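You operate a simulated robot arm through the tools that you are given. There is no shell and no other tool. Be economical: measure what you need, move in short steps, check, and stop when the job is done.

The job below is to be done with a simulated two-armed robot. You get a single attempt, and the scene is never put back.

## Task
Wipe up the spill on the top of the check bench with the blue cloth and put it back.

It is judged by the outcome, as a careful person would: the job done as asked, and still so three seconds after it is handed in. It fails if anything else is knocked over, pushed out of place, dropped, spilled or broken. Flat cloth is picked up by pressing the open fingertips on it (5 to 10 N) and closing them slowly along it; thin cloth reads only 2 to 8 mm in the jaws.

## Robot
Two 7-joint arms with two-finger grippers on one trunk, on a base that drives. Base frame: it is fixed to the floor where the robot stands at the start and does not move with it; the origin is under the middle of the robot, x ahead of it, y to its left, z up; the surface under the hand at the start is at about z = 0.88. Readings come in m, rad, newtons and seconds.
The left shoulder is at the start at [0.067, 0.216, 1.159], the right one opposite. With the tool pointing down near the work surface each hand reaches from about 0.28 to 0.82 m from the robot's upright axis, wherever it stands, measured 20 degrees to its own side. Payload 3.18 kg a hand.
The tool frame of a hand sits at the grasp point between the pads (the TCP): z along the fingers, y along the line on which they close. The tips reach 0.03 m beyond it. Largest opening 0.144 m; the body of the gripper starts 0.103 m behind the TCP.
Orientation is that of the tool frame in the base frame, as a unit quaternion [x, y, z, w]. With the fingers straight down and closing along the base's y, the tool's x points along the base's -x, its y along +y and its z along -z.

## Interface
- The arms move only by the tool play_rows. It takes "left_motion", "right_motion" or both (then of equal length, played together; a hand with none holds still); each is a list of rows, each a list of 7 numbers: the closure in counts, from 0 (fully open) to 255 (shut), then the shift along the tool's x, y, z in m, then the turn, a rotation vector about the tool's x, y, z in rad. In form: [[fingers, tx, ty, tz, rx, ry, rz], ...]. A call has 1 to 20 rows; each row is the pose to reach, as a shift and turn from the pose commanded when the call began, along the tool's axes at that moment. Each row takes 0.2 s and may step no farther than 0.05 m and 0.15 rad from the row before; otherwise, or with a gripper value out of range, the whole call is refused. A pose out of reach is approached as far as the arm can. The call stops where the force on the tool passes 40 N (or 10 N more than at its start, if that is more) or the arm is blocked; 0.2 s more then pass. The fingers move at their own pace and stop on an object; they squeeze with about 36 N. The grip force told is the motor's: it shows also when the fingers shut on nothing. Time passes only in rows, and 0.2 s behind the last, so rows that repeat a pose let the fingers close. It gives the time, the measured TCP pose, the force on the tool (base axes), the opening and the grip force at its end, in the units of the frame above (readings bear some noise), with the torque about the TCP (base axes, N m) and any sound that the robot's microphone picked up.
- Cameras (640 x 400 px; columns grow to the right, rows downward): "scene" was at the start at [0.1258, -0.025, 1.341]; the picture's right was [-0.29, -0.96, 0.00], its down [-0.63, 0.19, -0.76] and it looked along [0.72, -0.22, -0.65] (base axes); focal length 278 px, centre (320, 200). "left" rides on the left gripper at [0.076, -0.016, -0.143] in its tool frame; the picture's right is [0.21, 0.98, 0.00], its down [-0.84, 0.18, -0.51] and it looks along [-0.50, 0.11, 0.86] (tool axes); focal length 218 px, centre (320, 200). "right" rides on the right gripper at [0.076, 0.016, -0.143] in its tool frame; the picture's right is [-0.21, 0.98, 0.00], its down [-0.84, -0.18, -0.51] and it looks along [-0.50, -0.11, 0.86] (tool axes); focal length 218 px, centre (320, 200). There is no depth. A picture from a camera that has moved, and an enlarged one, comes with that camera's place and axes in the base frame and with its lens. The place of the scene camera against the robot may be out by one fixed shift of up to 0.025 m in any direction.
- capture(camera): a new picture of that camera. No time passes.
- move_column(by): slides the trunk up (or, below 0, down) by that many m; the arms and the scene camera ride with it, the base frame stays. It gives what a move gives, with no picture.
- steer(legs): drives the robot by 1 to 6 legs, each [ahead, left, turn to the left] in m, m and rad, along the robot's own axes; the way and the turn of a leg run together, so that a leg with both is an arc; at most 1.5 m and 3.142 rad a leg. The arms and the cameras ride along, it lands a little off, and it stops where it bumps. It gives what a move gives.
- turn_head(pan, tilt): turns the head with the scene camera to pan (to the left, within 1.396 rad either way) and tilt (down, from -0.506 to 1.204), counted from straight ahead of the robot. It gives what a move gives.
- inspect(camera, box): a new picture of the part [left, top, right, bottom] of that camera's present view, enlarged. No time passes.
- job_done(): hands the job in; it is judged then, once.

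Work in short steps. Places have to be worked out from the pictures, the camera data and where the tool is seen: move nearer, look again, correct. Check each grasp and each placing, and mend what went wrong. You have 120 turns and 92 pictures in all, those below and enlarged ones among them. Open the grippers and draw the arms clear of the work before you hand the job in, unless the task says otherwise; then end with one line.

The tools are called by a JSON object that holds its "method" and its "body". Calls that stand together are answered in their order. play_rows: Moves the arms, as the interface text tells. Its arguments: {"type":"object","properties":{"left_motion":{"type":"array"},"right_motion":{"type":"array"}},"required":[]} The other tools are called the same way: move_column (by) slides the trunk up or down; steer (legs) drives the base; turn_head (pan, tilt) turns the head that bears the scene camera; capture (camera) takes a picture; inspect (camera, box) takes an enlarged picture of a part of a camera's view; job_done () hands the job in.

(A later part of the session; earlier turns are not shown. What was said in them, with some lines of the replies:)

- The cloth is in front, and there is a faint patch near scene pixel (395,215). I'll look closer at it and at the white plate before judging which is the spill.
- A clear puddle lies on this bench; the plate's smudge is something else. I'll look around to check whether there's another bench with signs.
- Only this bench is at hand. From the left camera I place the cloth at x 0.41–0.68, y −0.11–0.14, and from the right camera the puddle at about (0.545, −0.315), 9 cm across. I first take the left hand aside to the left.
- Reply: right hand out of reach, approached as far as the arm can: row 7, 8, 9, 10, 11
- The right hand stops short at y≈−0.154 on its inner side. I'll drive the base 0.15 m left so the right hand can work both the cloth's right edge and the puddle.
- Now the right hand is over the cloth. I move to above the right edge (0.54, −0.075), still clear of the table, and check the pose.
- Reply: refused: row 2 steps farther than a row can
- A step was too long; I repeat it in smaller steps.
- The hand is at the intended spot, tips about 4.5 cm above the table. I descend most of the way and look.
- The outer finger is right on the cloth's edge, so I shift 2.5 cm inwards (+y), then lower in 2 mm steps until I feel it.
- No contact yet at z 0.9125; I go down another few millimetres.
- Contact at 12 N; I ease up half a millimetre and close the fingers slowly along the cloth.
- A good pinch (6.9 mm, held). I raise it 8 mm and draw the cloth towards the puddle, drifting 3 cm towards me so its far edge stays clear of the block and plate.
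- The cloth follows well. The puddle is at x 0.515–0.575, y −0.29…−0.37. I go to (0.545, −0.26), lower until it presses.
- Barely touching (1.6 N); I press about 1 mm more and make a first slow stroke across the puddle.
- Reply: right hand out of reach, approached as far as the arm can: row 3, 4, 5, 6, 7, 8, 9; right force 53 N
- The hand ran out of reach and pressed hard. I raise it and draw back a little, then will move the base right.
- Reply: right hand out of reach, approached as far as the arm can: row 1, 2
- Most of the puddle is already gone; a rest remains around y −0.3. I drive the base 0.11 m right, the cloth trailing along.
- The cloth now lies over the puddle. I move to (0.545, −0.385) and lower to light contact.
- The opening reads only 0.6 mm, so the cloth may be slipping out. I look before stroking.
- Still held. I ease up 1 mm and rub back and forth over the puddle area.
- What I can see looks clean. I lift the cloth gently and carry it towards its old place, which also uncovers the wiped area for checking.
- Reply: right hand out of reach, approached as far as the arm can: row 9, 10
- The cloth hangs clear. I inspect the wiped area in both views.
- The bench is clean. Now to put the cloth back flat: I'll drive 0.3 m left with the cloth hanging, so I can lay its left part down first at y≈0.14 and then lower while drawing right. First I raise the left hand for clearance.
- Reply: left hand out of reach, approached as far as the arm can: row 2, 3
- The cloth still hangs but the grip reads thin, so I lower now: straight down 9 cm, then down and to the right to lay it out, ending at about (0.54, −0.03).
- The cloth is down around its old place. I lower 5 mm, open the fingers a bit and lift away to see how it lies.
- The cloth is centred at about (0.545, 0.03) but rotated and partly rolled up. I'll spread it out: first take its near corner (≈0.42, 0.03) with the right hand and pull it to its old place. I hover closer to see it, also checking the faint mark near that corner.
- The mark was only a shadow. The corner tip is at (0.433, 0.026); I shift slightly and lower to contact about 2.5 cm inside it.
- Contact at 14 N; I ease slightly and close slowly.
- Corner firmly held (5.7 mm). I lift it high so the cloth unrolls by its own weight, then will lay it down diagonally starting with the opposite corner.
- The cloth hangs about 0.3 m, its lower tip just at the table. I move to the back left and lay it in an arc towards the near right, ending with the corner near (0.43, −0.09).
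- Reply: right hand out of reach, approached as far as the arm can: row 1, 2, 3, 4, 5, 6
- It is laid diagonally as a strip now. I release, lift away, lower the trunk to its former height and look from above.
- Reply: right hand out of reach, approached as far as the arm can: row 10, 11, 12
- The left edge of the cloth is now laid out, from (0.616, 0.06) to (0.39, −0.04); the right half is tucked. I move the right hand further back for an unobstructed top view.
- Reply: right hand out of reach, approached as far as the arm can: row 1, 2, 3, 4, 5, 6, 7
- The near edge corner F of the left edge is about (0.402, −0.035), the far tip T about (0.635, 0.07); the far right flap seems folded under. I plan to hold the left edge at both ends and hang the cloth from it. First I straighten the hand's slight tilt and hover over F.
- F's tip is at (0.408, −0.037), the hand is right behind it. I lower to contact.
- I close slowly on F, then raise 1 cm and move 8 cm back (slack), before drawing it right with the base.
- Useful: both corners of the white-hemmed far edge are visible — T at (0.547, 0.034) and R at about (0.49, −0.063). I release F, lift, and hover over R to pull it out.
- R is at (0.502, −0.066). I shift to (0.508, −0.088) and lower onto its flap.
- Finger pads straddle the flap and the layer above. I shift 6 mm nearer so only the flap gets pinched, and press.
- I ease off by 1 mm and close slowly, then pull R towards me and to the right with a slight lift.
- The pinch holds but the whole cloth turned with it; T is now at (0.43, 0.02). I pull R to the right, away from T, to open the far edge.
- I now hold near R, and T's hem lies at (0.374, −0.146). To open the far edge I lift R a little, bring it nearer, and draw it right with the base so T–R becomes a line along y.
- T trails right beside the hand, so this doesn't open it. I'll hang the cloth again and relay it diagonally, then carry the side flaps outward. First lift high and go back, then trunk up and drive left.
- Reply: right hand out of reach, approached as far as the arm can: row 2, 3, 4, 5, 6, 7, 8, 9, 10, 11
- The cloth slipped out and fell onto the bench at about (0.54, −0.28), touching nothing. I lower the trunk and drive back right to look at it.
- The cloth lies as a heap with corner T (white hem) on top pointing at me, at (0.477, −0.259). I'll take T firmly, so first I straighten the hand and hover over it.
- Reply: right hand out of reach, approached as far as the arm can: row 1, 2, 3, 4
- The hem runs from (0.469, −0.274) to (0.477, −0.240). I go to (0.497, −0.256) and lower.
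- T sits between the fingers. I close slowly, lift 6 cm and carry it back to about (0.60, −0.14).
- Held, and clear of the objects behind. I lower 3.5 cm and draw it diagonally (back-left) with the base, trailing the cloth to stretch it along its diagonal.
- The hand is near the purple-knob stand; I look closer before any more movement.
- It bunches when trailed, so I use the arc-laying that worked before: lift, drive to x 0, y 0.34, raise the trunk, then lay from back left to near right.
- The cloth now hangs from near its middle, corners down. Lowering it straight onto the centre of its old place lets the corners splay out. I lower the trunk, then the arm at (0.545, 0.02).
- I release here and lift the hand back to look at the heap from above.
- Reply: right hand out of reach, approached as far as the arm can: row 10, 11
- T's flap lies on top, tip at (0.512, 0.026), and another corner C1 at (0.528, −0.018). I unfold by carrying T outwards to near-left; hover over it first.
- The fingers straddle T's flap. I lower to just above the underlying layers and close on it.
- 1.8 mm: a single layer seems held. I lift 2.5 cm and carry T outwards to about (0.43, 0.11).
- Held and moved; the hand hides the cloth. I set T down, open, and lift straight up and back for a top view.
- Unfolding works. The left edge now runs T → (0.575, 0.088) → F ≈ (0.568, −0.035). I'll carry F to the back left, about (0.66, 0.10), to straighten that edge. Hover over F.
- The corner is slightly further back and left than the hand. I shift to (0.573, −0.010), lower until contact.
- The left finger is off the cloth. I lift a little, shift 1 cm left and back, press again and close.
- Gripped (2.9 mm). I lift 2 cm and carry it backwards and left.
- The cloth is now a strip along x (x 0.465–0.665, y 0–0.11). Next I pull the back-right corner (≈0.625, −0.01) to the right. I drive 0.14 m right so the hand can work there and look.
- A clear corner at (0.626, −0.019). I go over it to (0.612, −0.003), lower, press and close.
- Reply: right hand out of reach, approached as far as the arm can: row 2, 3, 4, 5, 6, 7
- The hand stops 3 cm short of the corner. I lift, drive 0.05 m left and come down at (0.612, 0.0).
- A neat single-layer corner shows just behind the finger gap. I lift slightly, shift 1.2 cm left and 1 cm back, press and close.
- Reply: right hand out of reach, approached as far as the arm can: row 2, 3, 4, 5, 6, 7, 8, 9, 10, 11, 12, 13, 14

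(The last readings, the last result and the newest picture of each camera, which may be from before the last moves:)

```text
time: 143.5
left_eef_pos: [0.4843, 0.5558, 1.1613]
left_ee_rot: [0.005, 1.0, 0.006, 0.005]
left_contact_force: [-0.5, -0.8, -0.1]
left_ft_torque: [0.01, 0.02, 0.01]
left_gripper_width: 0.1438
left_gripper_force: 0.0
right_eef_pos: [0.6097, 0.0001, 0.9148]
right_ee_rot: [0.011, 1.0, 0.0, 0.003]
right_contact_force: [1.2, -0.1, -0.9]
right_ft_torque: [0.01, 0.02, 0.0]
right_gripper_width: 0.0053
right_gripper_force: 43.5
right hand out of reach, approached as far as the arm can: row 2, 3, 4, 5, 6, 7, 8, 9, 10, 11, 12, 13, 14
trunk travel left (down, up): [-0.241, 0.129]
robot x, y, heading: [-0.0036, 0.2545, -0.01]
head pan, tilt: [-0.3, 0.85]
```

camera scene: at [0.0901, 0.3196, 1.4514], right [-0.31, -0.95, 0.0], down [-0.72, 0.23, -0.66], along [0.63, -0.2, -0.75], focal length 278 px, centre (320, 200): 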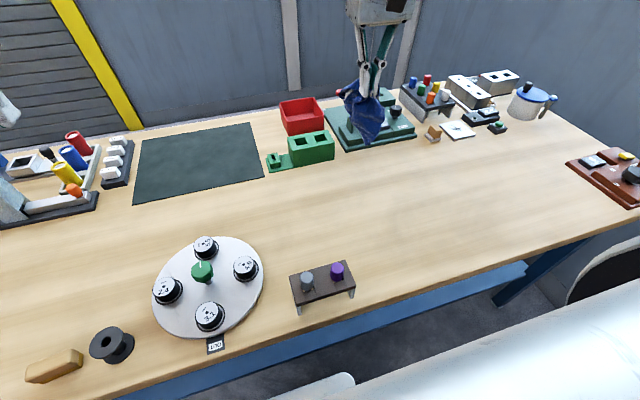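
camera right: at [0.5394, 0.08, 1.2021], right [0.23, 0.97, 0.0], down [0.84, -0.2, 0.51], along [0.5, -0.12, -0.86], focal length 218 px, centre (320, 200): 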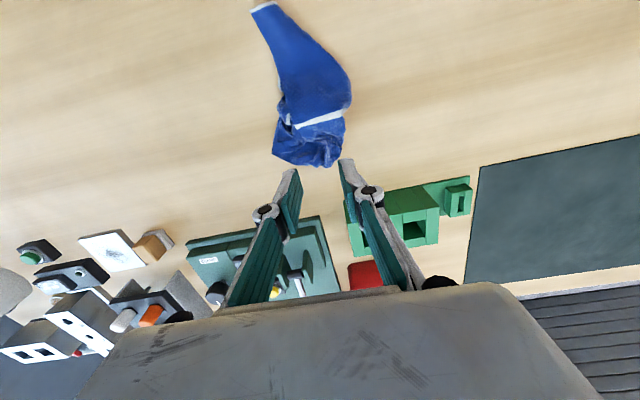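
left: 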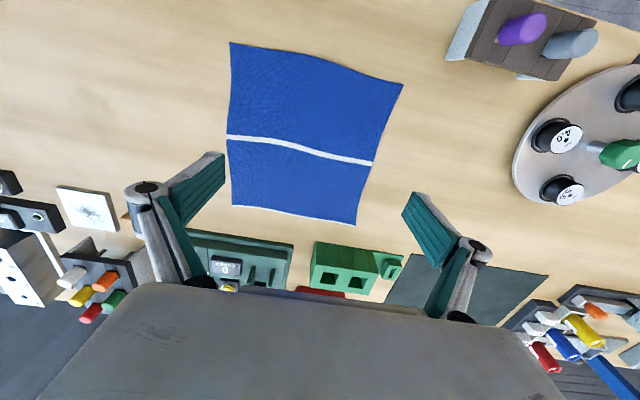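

It didn't shift but still caught cloth (5.3 mm). I lift 2.5 cm and pull the corner right with the base by 0.10 m.

{"method": "play_rows", "body": {"right_motion": [[255, 0, 0, -0.012, 0, 0, 0], [255, 0, 0, -0.025, 0, 0, 0], [255, 0, 0, -0.025, 0, 0, 0]]}}

{"method": "steer", "body": {"legs": [[0, -0.1, 0]]}}

{"method": "inspect", "body": {"camera": "scene", "box": [260, 90, 440, 225]}}

```text
time: 144.3
left_eef_pos: [0.4839, 0.5544, 1.1606]
left_ee_rot: [0.006, 1.0, 0.005, 0.006]
left_contact_force: [-0.1, -0.2, -0.8]
left_ft_torque: [0.01, 0.02, 0.01]
left_gripper_width: 0.1439
left_gripper_force: 0.2
right_eef_pos: [0.6084, -0.0013, 0.9382]
right_ee_rot: [0.011, 1.0, -0.001, 0.002]
right_contact_force: [3.9, -1.7, 5.3]
right_ft_torque: [-0.04, -0.01, 0.01]
right_gripper_width: 0.0001
right_gripper_force: 28.4
trunk travel left (down, up): [-0.241, 0.129]
robot x, y, heading: [-0.003, 0.2536, -0.012]
head pan, tilt: [-0.3, 0.85]
```

```text
time: 145.9
left_eef_pos: [0.4821, 0.4545, 1.1614]
left_ee_rot: [0.007, 1.0, 0.006, 0.005]
left_contact_force: [-0.4, 0.6, -0.5]
left_ft_torque: [0.03, 0.02, 0.03]
left_gripper_width: 0.1442
left_gripper_force: 0.1
right_eef_pos: [0.6056, -0.1034, 0.9378]
right_ee_rot: [0.013, 1.0, -0.001, 0.003]
right_contact_force: [-0.7, 1.7, 0.3]
right_ft_torque: [-0.13, 0.0, 0.0]
right_gripper_width: 0.0
right_gripper_force: 30.2
trunk travel left (down, up): [-0.241, 0.129]
robot x, y, heading: [-0.0088, 0.1523, -0.015]
head pan, tilt: [-0.3, 0.85]
```

```text
2.96 times, centred on (350, 158) of scene
camera zoom: at [0.1138, 0.1269, 1.3299], right [-0.31, -0.95, 0.0], down [-0.71, 0.23, -0.66], along [0.63, -0.2, -0.75], focal length 823 px, centre (231, 326)
```

zoom: 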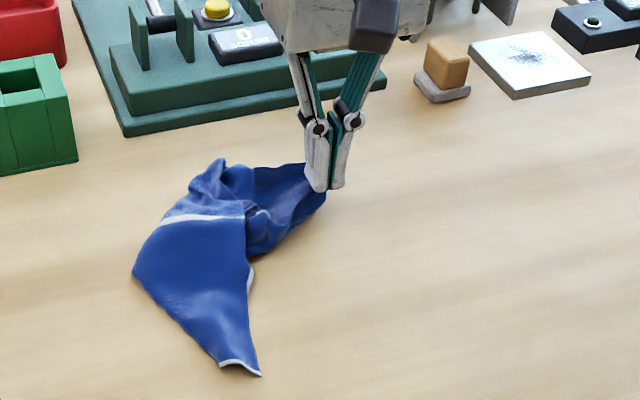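

That spread it nicely: this corner now lies at (0.60, −0.09). I release it, lift, drive left and then carry T (≈0.442, 0.0) leftwards to uncover the rest.

{"method": "play_rows", "body": {"right_motion": [[255, 0, 0, 0.02, 0, 0, 0], [235, 0, 0, 0.022, 0, 0, 0], [215, 0, 0, 0.022, 0, 0, 0], [195, 0, 0, 0.015, 0, 0, 0], [195, 0, 0, -0.03, 0, 0, 0], [195, 0.02, 0, -0.07, 0, 0, 0], [195, 0.03, 0, -0.1, 0, 0, 0], [195, 0.03, 0, -0.1, 0, 0, 0]]}}

{"method": "steer", "body": {"legs": [[0, 0.17, 0]]}}

{"method": "play_rows", "body": {"right_motion": [[195, 0.035, -0.015, 0, 0, 0, 0], [195, 0.07, -0.03, 0.01, 0, 0, 0], [195, 0.1, -0.045, 0.03, 0, 0, 0], [195, 0.11, -0.05, 0.06, 0, 0, 0], [195, 0.11, -0.05, 0.085, 0, 0, 0], [195, 0.11, -0.05, 0.085, 0, 0, 0]]}}

{"method": "inspect", "body": {"camera": "right", "box": [180, 60, 500, 260]}}

```text
time: 147.7
left_eef_pos: [0.4819, 0.4539, 1.1608]
left_ee_rot: [0.006, 1.0, 0.005, 0.005]
left_contact_force: [0.0, 0.8, 0.1]
left_ft_torque: [-0.03, -0.01, -0.01]
left_gripper_width: 0.1439
left_gripper_force: 0.1
right_eef_pos: [0.5743, -0.1026, 1.0385]
right_ee_rot: [0.012, 1.0, -0.002, 0.001]
right_contact_force: [-1.2, -0.1, -0.2]
right_ft_torque: [0.03, 0.04, 0.01]
right_gripper_width: 0.0339
right_gripper_force: 0.0
trunk travel left (down, up): [-0.241, 0.129]
robot x, y, heading: [-0.0044, 0.1521, -0.012]
head pan, tilt: [-0.3, 0.85]
```

```text
time: 149.8
left_eef_pos: [0.4838, 0.6241, 1.1609]
left_ee_rot: [0.006, 1.0, 0.006, 0.006]
left_contact_force: [-0.2, -0.2, 0.1]
left_ft_torque: [-0.01, -0.01, -0.02]
left_gripper_width: 0.1441
left_gripper_force: 0.2
right_eef_pos: [0.578, 0.0666, 1.0385]
right_ee_rot: [0.012, 1.0, -0.001, 0.002]
right_contact_force: [-0.5, 0.3, -0.7]
right_ft_torque: [-0.01, -0.03, 0.0]
right_gripper_width: 0.0339
right_gripper_force: 0.1
trunk travel left (down, up): [-0.241, 0.129]
robot x, y, heading: [-0.0038, 0.3189, -0.014]
head pan, tilt: [-0.3, 0.85]
```

```text
time: 151.2
left_eef_pos: [0.4856, 0.6246, 1.1615]
left_ee_rot: [0.005, 1.0, 0.006, 0.005]
left_contact_force: [0.0, 0.3, -0.4]
left_ft_torque: [0.0, -0.02, 0.01]
left_gripper_width: 0.144
left_gripper_force: 0.1
right_eef_pos: [0.4681, 0.0217, 0.9535]
right_ee_rot: [0.012, 1.0, 0.0, 0.002]
right_contact_force: [-0.2, -0.6, -0.2]
right_ft_torque: [-0.03, -0.03, 0.0]
right_gripper_width: 0.0338
right_gripper_force: 0.0
trunk travel left (down, up): [-0.241, 0.129]
robot x, y, heading: [-0.0042, 0.3196, -0.009]
head pan, tilt: [-0.3, 0.85]
```

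```text
2.00 times, centred on (340, 160) of right
camera zoom: at [0.3921, 0.0397, 1.0972], right [0.23, 0.97, 0.0], down [0.84, -0.2, 0.51], along [0.5, -0.12, -0.86], focal length 436 px, centre (280, 280)
```

zoom: 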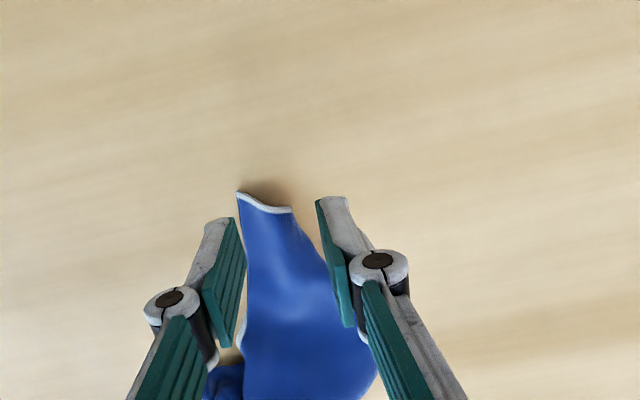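

T's hem is at (0.47, 0.013), so I go 2.2 cm further back, lower, and close on it.

{"method": "play_rows", "body": {"right_motion": [[195, -0.022, -0.007, 0.01, 0, 0, 0], [195, -0.022, -0.007, 0.03, 0, 0, 0], [195, -0.022, -0.007, 0.04, 0, 0, 0], [195, -0.022, -0.007, 0.0425, 0, 0, 0], [202, -0.022, -0.007, 0.0425, 0, 0, 0], [209, -0.022, -0.007, 0.0425, 0, 0, 0], [216, -0.022, -0.007, 0.0425, 0, 0, 0], [223, -0.022, -0.007, 0.0425, 0, 0, 0], [230, -0.022, -0.007, 0.0425, 0, 0, 0], [237, -0.022, -0.007, 0.0425, 0, 0, 0], [246, -0.022, -0.007, 0.0425, 0, 0, 0], [255, -0.022, -0.007, 0.0425, 0, 0, 0], [255, -0.022, -0.007, 0.0425, 0, 0, 0]]}}

```text
time: 154.0
left_eef_pos: [0.4833, 0.6244, 1.1622]
left_ee_rot: [0.005, 1.0, 0.005, 0.005]
left_contact_force: [-0.1, -0.7, 0.6]
left_ft_torque: [-0.03, -0.04, 0.01]
left_gripper_width: 0.144
left_gripper_force: 0.1
right_eef_pos: [0.4904, 0.0115, 0.9094]
right_ee_rot: [0.012, 1.0, -0.001, 0.002]
right_contact_force: [-0.7, -0.7, 2.4]
right_ft_torque: [-0.35, -0.11, -0.03]
right_gripper_width: 0.0018
right_gripper_force: 29.4
trunk travel left (down, up): [-0.241, 0.129]
robot x, y, heading: [-0.0066, 0.3154, -0.009]
head pan, tilt: [-0.3, 0.85]
```

I lift 3 cm and carry T left and towards me to about (0.45, 0.115), set it down, release and lift clear.

{"method": "play_rows", "body": {"right_motion": [[255, 0, 0, -0.02, 0, 0, 0], [255, 0.01, 0.02, -0.03, 0, 0, 0], [255, 0.02, 0.045, -0.03, 0, 0, 0], [255, 0.03, 0.07, -0.03, 0, 0, 0], [255, 0.04, 0.09, -0.025, 0, 0, 0], [255, 0.045, 0.105, -0.012, 0, 0, 0], [255, 0.045, 0.105, -0.006, 0, 0, 0], [240, 0.045, 0.105, -0.004, 0, 0, 0], [220, 0.045, 0.105, -0.004, 0, 0, 0], [195, 0.045, 0.105, -0.008, 0, 0, 0], [195, 0.045, 0.105, -0.04, 0, 0, 0], [195, 0.045, 0.105, -0.08, 0, 0, 0], [195, 0.045, 0.075, -0.11, 0, 0, 0], [195, 0.045, 0.04, -0.11, 0, 0, 0], [195, 0.045, 0.0, -0.11, 0, 0, 0], [195, 0.045, -0.04, -0.11, 0, 0, 0], [195, 0.045, -0.08, -0.11, 0, 0, 0], [195, 0.045, -0.12, -0.11, 0, 0, 0], [195, 0.045, -0.12, -0.11, 0, 0, 0]]}}

{"method": "inspect", "body": {"camera": "scene", "box": [300, 100, 480, 235]}}

```text
time: 158.0
left_eef_pos: [0.4849, 0.6242, 1.1595]
left_ee_rot: [0.006, 1.0, 0.004, 0.005]
left_contact_force: [-0.3, 0.5, -0.5]
left_ft_torque: [-0.03, 0.03, -0.01]
left_gripper_width: 0.144
left_gripper_force: 0.1
right_eef_pos: [0.4424, -0.1036, 1.018]
right_ee_rot: [0.012, 1.0, -0.001, 0.002]
right_contact_force: [-0.1, 0.3, 0.1]
right_ft_torque: [-0.04, 0.01, -0.03]
right_gripper_width: 0.0337
right_gripper_force: 0.0
trunk travel left (down, up): [-0.241, 0.129]
robot x, y, heading: [-0.0012, 0.3232, -0.011]
head pan, tilt: [-0.3, 0.85]
```

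```text
2.96 times, centred on (390, 168) of scene
camera zoom: at [0.1164, 0.2969, 1.3299], right [-0.31, -0.95, 0.0], down [-0.71, 0.23, -0.66], along [0.63, -0.2, -0.75], focal length 823 px, centre (113, 296)
```

zoom: 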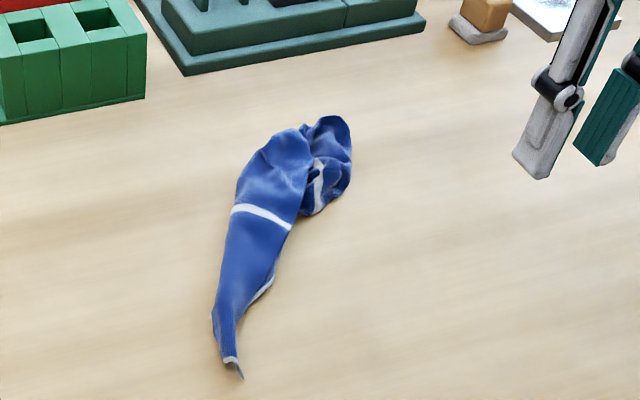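

The cloth is now centred about (0.53, 0.02), its old place, but as a narrow strip. I try to widen it by pressing closed fingertips on it and opening them. Go above (0.50, 0.055), closed.

{"method": "play_rows", "body": {"right_motion": [[255, -0.015, 0.035, 0, 0, 0, 0], [255, -0.03, 0.07, 0, 0, 0, 0], [255, -0.045, 0.105, 0.0, 0, 0, 0], [255, -0.058, 0.14, 0.01, 0, 0, 0], [255, -0.058, 0.16, 0.04, 0, 0, 0], [255, -0.058, 0.16, 0.08, 0, 0, 0], [255, -0.058, 0.16, 0.095, 0, 0, 0], [255, -0.058, 0.16, 0.1, 0, 0, 0], [255, -0.058, 0.16, 0.103, 0, 0, 0], [255, -0.058, 0.16, 0.103, 0, 0, 0]]}}

```text
time: 160.2
left_eef_pos: [0.4846, 0.6248, 1.1617]
left_ee_rot: [0.005, 1.0, 0.006, 0.006]
left_contact_force: [0.2, -0.2, 0.4]
left_ft_torque: [-0.03, 0.01, 0.01]
left_gripper_width: 0.1441
left_gripper_force: 0.0
right_eef_pos: [0.503, 0.0532, 0.9192]
right_ee_rot: [0.012, 1.0, -0.001, 0.002]
right_contact_force: [0.6, 0.6, -1.0]
right_ft_torque: [0.0, -0.01, 0.0]
right_gripper_width: 0.0
right_gripper_force: 30.5
trunk travel left (down, up): [-0.241, 0.129]
robot x, y, heading: [-0.0085, 0.3206, -0.018]
head pan, tilt: [-0.3, 0.85]
```

I lower until it presses lightly, then open the fingers slowly.

{"method": "play_rows", "body": {"right_motion": [[255, 0, 0, 0.004, 0, 0, 0], [255, 0, 0, 0.007, 0, 0, 0], [245, 0, 0, 0.008, 0, 0, 0], [235, 0, 0, 0.008, 0, 0, 0], [225, 0, 0, 0.008, 0, 0, 0], [215, 0, 0, 0.008, 0, 0, 0], [205, 0, 0, 0.008, 0, 0, 0], [195, 0, 0, 0.008, 0, 0, 0], [180, 0, 0, 0.008, 0, 0, 0], [165, 0, 0, 0.008, 0, 0, 0], [150, 0, 0, 0.008, 0, 0, 0], [130, 0, 0, 0.008, 0, 0, 0], [110, 0, 0, 0.008, 0, 0, 0], [90, 0, 0, 0.008, 0, 0, 0], [90, 0, 0, 0.008, 0, 0, 0]]}}

{"method": "capture", "body": {"camera": "right"}}

```text
time: 163.4
left_eef_pos: [0.4842, 0.623, 1.1604]
left_ee_rot: [0.005, 1.0, 0.005, 0.004]
left_contact_force: [-0.5, 0.4, 0.7]
left_ft_torque: [0.0, 0.01, -0.02]
left_gripper_width: 0.144
left_gripper_force: 0.1
right_eef_pos: [0.5024, 0.0518, 0.9105]
right_ee_rot: [0.012, 1.0, -0.001, 0.002]
right_contact_force: [-1.2, -0.1, -0.5]
right_ft_torque: [-0.01, 0.01, -0.01]
right_gripper_width: 0.0931
right_gripper_force: 0.1
trunk travel left (down, up): [-0.241, 0.129]
robot x, y, heading: [-0.0025, 0.3213, -0.005]
head pan, tilt: [-0.3, 0.85]
```

```text
9 pictures are left
camera right: at [0.4274, 0.07, 1.0545], right [0.23, 0.97, 0.0], down [0.84, -0.2, 0.51], along [0.5, -0.12, -0.86], focal length 218 px, centre (320, 200)
```

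right: 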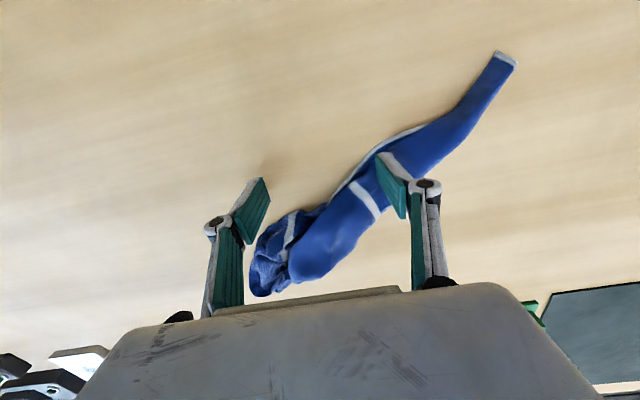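

The strip is still narrow, but the second hem (corner R side) now peeks out at (0.527, 0.06). I try to pinch just that sliver: lift, narrow the fingers, come down at (0.51, 0.057) and close.

{"method": "play_rows", "body": {"right_motion": [[90, 0, 0, -0.02, 0, 0, 0], [140, 0, 0, -0.03, 0, 0, 0], [200, 0, 0, -0.03, 0, 0, 0], [200, -0.008, 0.004, -0.03, 0, 0, 0], [200, -0.008, 0.004, -0.015, 0, 0, 0], [200, -0.008, 0.004, -0.003, 0, 0, 0], [200, -0.008, 0.004, -0.001, 0, 0, 0], [200, -0.008, 0.004, -0.001, 0, 0, 0]]}}

{"method": "inspect", "body": {"camera": "right", "box": [200, 80, 440, 230]}}

```text
time: 165.2
left_eef_pos: [0.4834, 0.6243, 1.1611]
left_ee_rot: [0.005, 1.0, 0.005, 0.006]
left_contact_force: [0.3, -0.7, 0.4]
left_ft_torque: [0.0, 0.01, 0.01]
left_gripper_width: 0.1442
left_gripper_force: 0.1
right_eef_pos: [0.512, 0.0561, 0.9123]
right_ee_rot: [0.012, 1.0, -0.001, 0.002]
right_contact_force: [0.2, -0.9, 6.3]
right_ft_torque: [0.11, -0.1, -0.02]
right_gripper_width: 0.0302
right_gripper_force: 0.1
trunk travel left (down, up): [-0.241, 0.129]
robot x, y, heading: [-0.0046, 0.3213, -0.009]
head pan, tilt: [-0.3, 0.85]
```

```text
2.67 times, centred on (320, 155) of right
camera zoom: at [0.4351, 0.0745, 1.0558], right [0.23, 0.97, 0.0], down [0.84, -0.2, 0.51], along [0.5, -0.12, -0.86], focal length 582 px, centre (320, 320)
```

zoom: 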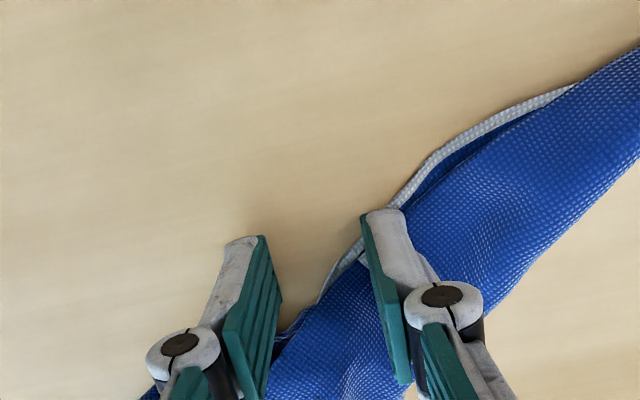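

The hemmed sliver is widest near (0.49, 0.098). I hop there with the pads mostly on the near side of it, press and close.

{"method": "play_rows", "body": {"right_motion": [[200, 0, 0, -0.015, 0, 0, 0], [200, 0.014, 0.02, -0.015, 0, 0, 0], [200, 0.029, 0.041, -0.015, 0, 0, 0], [200, 0.029, 0.041, -0.004, 0, 0, 0], [200, 0.029, 0.041, 0.001, 0, 0, 0], [200, 0.029, 0.041, 0.003, 0, 0, 0], [208, 0.029, 0.041, 0.003, 0, 0, 0], [216, 0.029, 0.041, 0.003, 0, 0, 0], [224, 0.029, 0.041, 0.003, 0, 0, 0], [232, 0.029, 0.041, 0.003, 0, 0, 0], [240, 0.029, 0.041, 0.003, 0, 0, 0], [248, 0.029, 0.041, 0.003, 0, 0, 0], [255, 0.029, 0.041, 0.003, 0, 0, 0], [255, 0.029, 0.041, 0.003, 0, 0, 0]]}}

{"method": "inspect", "body": {"camera": "right", "box": [200, 80, 440, 230]}}

```text
time: 168.2
left_eef_pos: [0.4817, 0.6246, 1.1626]
left_ee_rot: [0.005, 1.0, 0.005, 0.007]
left_contact_force: [0.8, -0.1, 0.5]
left_ft_torque: [0.02, 0.0, 0.05]
left_gripper_width: 0.1441
left_gripper_force: 0.1
right_eef_pos: [0.4815, 0.0994, 0.909]
right_ee_rot: [0.013, 1.0, 0.0, 0.003]
right_contact_force: [1.3, 1.6, 16.6]
right_ft_torque: [-0.34, 0.08, 0.0]
right_gripper_width: 0.0011
right_gripper_force: 30.0
trunk travel left (down, up): [-0.241, 0.129]
robot x, y, heading: [-0.0037, 0.3211, -0.013]
head pan, tilt: [-0.3, 0.85]
```

```text
2.67 times, centred on (320, 155) of right
camera zoom: at [0.4059, 0.1176, 1.0523], right [0.23, 0.97, 0.0], down [0.84, -0.2, 0.51], along [0.5, -0.12, -0.86], focal length 582 px, centre (320, 320)
```

zoom: 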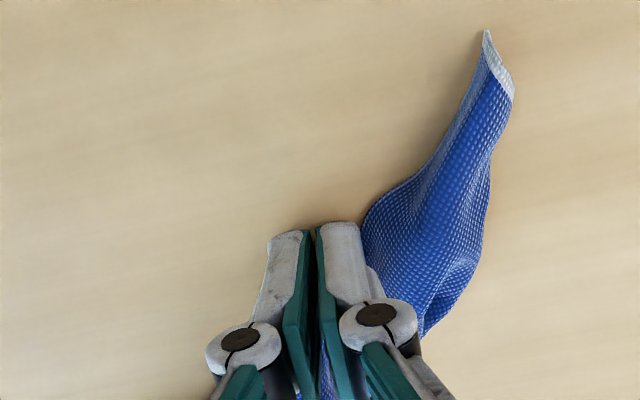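

It holds a thin layer (1.1 mm). I lift 1.2 cm and pull it towards me and to the right, then release and lift off behind.

{"method": "play_rows", "body": {"right_motion": [[255, 0, 0, -0.012, 0, 0, 0], [255, 0.01, -0.02, -0.015, 0, 0, 0], [255, 0.02, -0.045, -0.015, 0, 0, 0], [255, 0.03, -0.07, -0.015, 0, 0, 0], [255, 0.04, -0.095, -0.015, 0, 0, 0], [255, 0.05, -0.12, -0.01, 0, 0, 0], [255, 0.05, -0.13, -0.004, 0, 0, 0], [240, 0.05, -0.13, -0.004, 0, 0, 0], [220, 0.05, -0.13, -0.004, 0, 0, 0], [195, 0.05, -0.13, -0.008, 0, 0, 0], [195, 0.05, -0.13, -0.045, 0, 0, 0], [195, 0.05, -0.13, -0.09, 0, 0, 0], [195, 0.05, -0.16, -0.12, 0, 0, 0], [195, 0.05, -0.2, -0.12, 0, 0, 0], [195, 0.05, -0.24, -0.12, 0, 0, 0], [195, 0.05, -0.24, -0.12, 0, 0, 0]]}}

{"method": "inspect", "body": {"camera": "scene", "box": [280, 90, 480, 240]}}

```text
time: 171.6
left_eef_pos: [0.4841, 0.6231, 1.161]
left_ee_rot: [0.006, 1.0, 0.005, 0.006]
left_contact_force: [0.0, -0.4, 0.0]
left_ft_torque: [0.0, -0.01, -0.03]
left_gripper_width: 0.144
left_gripper_force: 0.0
right_eef_pos: [0.4293, -0.1136, 1.0295]
right_ee_rot: [0.012, 1.0, -0.001, 0.002]
right_contact_force: [0.1, -0.7, 0.1]
right_ft_torque: [-0.01, -0.02, -0.01]
right_gripper_width: 0.0339
right_gripper_force: 0.0
right hand out of reach, approached as far as the arm can: row 15, 16
trunk travel left (down, up): [-0.241, 0.129]
robot x, y, heading: [-0.0045, 0.3229, -0.015]
head pan, tilt: [-0.3, 0.85]
```

```text
2.67 times, centred on (380, 165) of scene
camera zoom: at [0.1161, 0.2959, 1.33], right [-0.31, -0.95, 0.0], down [-0.71, 0.23, -0.66], along [0.63, -0.2, -0.75], focal length 741 px, centre (160, 293)
```

zoom: 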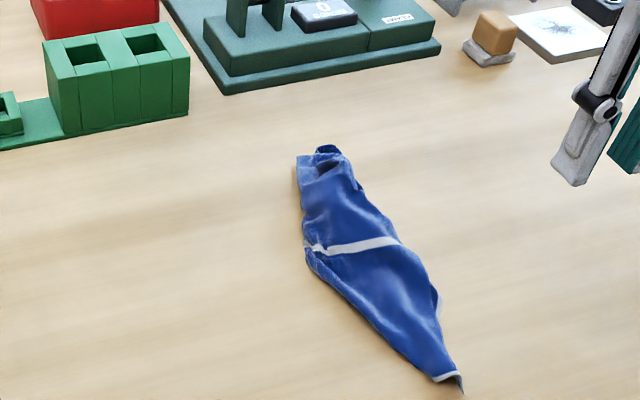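

The cloth lies as a strip centred near (0.49, −0.01), some 5 cm nearer than before. I pinch it at the stripe, move it 4.5 cm back, and release.

{"method": "play_rows", "body": {"right_motion": [[195, -0.02, 0.03, 0, 0, 0, 0], [195, -0.04, 0.06, 0, 0, 0, 0], [195, -0.06, 0.09, 0.01, 0, 0, 0], [195, -0.071, 0.115, 0.03, 0, 0, 0], [195, -0.071, 0.115, 0.07, 0, 0, 0], [195, -0.071, 0.115, 0.1, 0, 0, 0], [195, -0.071, 0.115, 0.112, 0, 0, 0], [195, -0.071, 0.115, 0.116, 0, 0, 0], [210, -0.071, 0.115, 0.116, 0, 0, 0], [225, -0.071, 0.115, 0.116, 0, 0, 0], [240, -0.071, 0.115, 0.116, 0, 0, 0], [255, -0.071, 0.115, 0.116, 0, 0, 0], [255, -0.071, 0.115, 0.116, 0, 0, 0]]}}

```text
time: 174.4
left_eef_pos: [0.4839, 0.6248, 1.1606]
left_ee_rot: [0.006, 1.0, 0.005, 0.005]
left_contact_force: [-0.4, -0.3, -0.2]
left_ft_torque: [0.0, 0.0, -0.01]
left_gripper_width: 0.1441
left_gripper_force: 0.0
right_eef_pos: [0.5021, 0.002, 0.9158]
right_ee_rot: [0.011, 1.0, -0.002, 0.001]
right_contact_force: [-0.4, 0.4, 1.2]
right_ft_torque: [0.0, -0.01, 0.05]
right_gripper_width: 0.0042
right_gripper_force: 35.6
trunk travel left (down, up): [-0.241, 0.129]
robot x, y, heading: [-0.0019, 0.3249, -0.012]
head pan, tilt: [-0.3, 0.85]
```

Caught (4.2 mm). I lift 2 cm, move 4.5 cm back and 1 cm left, set it down, release, and lift away.

{"method": "play_rows", "body": {"right_motion": [[255, 0, 0, -0.02, 0, 0, 0], [255, -0.015, 0.004, -0.02, 0, 0, 0], [255, -0.03, 0.008, -0.02, 0, 0, 0], [255, -0.045, 0.012, -0.015, 0, 0, 0], [255, -0.045, 0.012, -0.003, 0, 0, 0], [235, -0.045, 0.012, -0.001, 0, 0, 0], [215, -0.045, 0.012, -0.001, 0, 0, 0], [185, -0.045, 0.012, -0.001, 0, 0, 0], [185, -0.045, 0.012, -0.01, 0, 0, 0], [185, -0.045, 0.012, -0.05, 0, 0, 0], [185, -0.045, 0.012, -0.09, 0, 0, 0], [185, -0.03, 0.0, -0.12, 0, 0, 0], [185, 0.0, -0.03, -0.14, 0, 0, 0], [185, 0.03, -0.06, -0.15, 0, 0, 0], [185, 0.06, -0.09, -0.15, 0, 0, 0], [185, 0.06, -0.12, -0.15, 0, 0, 0], [185, 0.06, -0.12, -0.15, 0, 0, 0]]}}

{"method": "capture", "body": {"camera": "scene"}}

```text
time: 178.0
left_eef_pos: [0.4835, 0.6238, 1.1619]
left_ee_rot: [0.004, 1.0, 0.006, 0.005]
left_contact_force: [0.0, -0.9, -0.4]
left_ft_torque: [0.04, -0.02, -0.01]
left_gripper_width: 0.1439
left_gripper_force: 0.0
right_eef_pos: [0.4332, -0.0885, 1.0656]
right_ee_rot: [0.012, 1.0, 0.0, 0.002]
right_contact_force: [0.6, 0.4, 0.9]
right_ft_torque: [0.04, 0.01, -0.02]
right_gripper_width: 0.0394
right_gripper_force: 0.1
right hand out of reach, approached as far as the arm can: row 16, 17
trunk travel left (down, up): [-0.241, 0.129]
robot x, y, heading: [-0.0063, 0.3213, -0.013]
head pan, tilt: [-0.3, 0.85]
```

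```text
5 pictures are left
camera scene: at [0.1156, 0.2956, 1.33], right [-0.31, -0.95, 0.0], down [-0.71, 0.23, -0.66], along [0.63, -0.2, -0.75], focal length 278 px, centre (320, 200)
```

scene: 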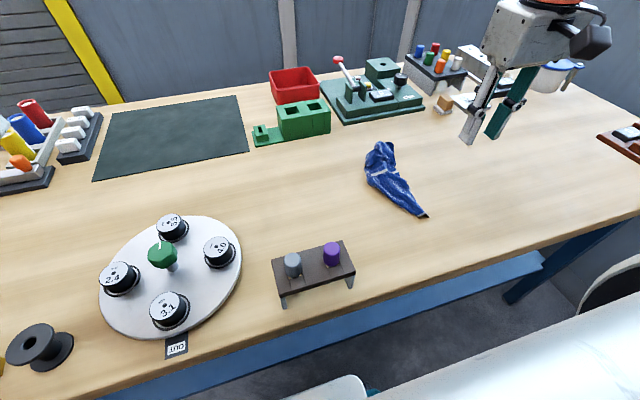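

The cloth lies within its old footprint, centred about (0.51, 0.0). I open the gripper fully and drive back to the starting place, so both arms are clear, and check the wiped area once more.

{"method": "play_rows", "body": {"right_motion": [[100, 0, 0, -0.01, 0, 0, 0], [0, 0, 0, -0.02, 0, 0, 0], [0, 0, 0, -0.02, 0, 0, 0]]}}

{"method": "steer", "body": {"legs": [[0, -0.32, 0]]}}

{"method": "capture", "body": {"camera": "scene"}}

{"method": "inspect", "body": {"camera": "right", "box": [280, 100, 480, 260]}}

```text
time: 178.8
left_eef_pos: [0.484, 0.6241, 1.1618]
left_ee_rot: [0.005, 1.0, 0.006, 0.005]
left_contact_force: [-0.2, -0.5, -0.2]
left_ft_torque: [-0.02, 0.0, 0.02]
left_gripper_width: 0.1441
left_gripper_force: 0.1
right_eef_pos: [0.4329, -0.0873, 1.076]
right_ee_rot: [0.013, 1.0, 0.0, 0.002]
right_contact_force: [-0.4, -0.6, -0.5]
right_ft_torque: [0.01, 0.0, -0.02]
right_gripper_width: 0.1441
right_gripper_force: 0.0
right hand out of reach, approached as far as the arm can: row 2, 3
trunk travel left (down, up): [-0.241, 0.129]
robot x, y, heading: [-0.0039, 0.3232, -0.013]
head pan, tilt: [-0.3, 0.85]
```

```text
time: 182.2
left_eef_pos: [0.4802, 0.2999, 1.1621]
left_ee_rot: [0.004, 1.0, 0.006, 0.006]
left_contact_force: [0.0, -1.3, -0.2]
left_ft_torque: [0.03, 0.03, -0.01]
left_gripper_width: 0.144
left_gripper_force: 0.0
right_eef_pos: [0.431, -0.413, 1.0762]
right_ee_rot: [0.012, 1.0, -0.001, 0.001]
right_contact_force: [0.3, -0.3, -0.2]
right_ft_torque: [-0.01, 0.0, 0.03]
right_gripper_width: 0.144
right_gripper_force: 0.1
trunk travel left (down, up): [-0.241, 0.129]
robot x, y, heading: [-0.0043, -0.0047, -0.011]
head pan, tilt: [-0.3, 0.85]
```

```text
4 pictures are left
camera scene: at [0.1124, -0.0294, 1.33], right [-0.31, -0.95, 0.0], down [-0.72, 0.23, -0.66], along [0.63, -0.2, -0.75], focal length 278 px, centre (320, 200)
```

scene: 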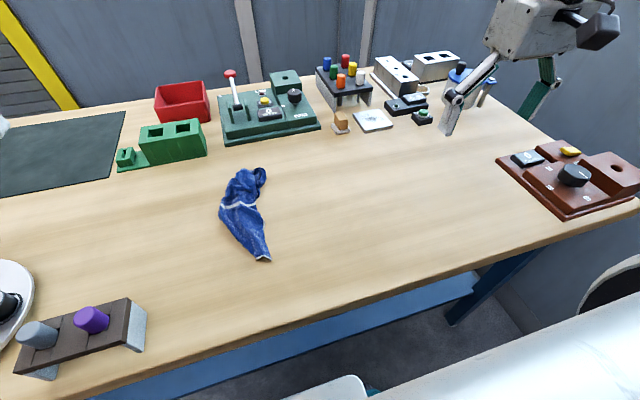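

```text
2.50 times, centred on (380, 180) of right
camera zoom: at [0.3538, -0.3938, 1.2188], right [0.23, 0.97, 0.0], down [0.84, -0.2, 0.51], along [0.5, -0.12, -0.86], focal length 546 px, centre (170, 250)
```

zoom: 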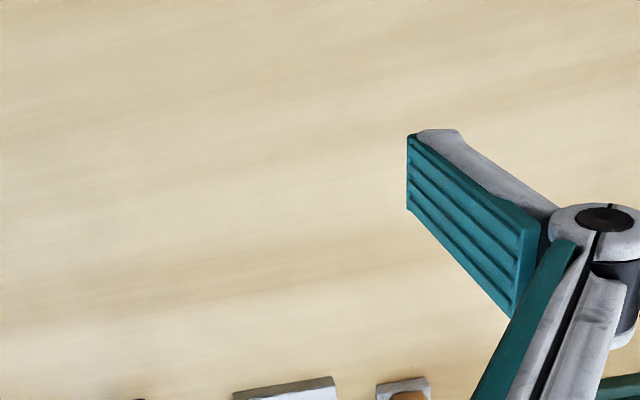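

The bench is clean, nothing else has moved, and the cloth is back within its old place with both arms clear. I hand it in.

{"method": "job_done", "body": {}}

```text
The job is handed in.
```

I wiped the spill off the bench and nothing else was disturbed. The blue cloth is back within its original spot, but crumpled into a narrow strip instead of lying flat, and about 4 cm off centre.
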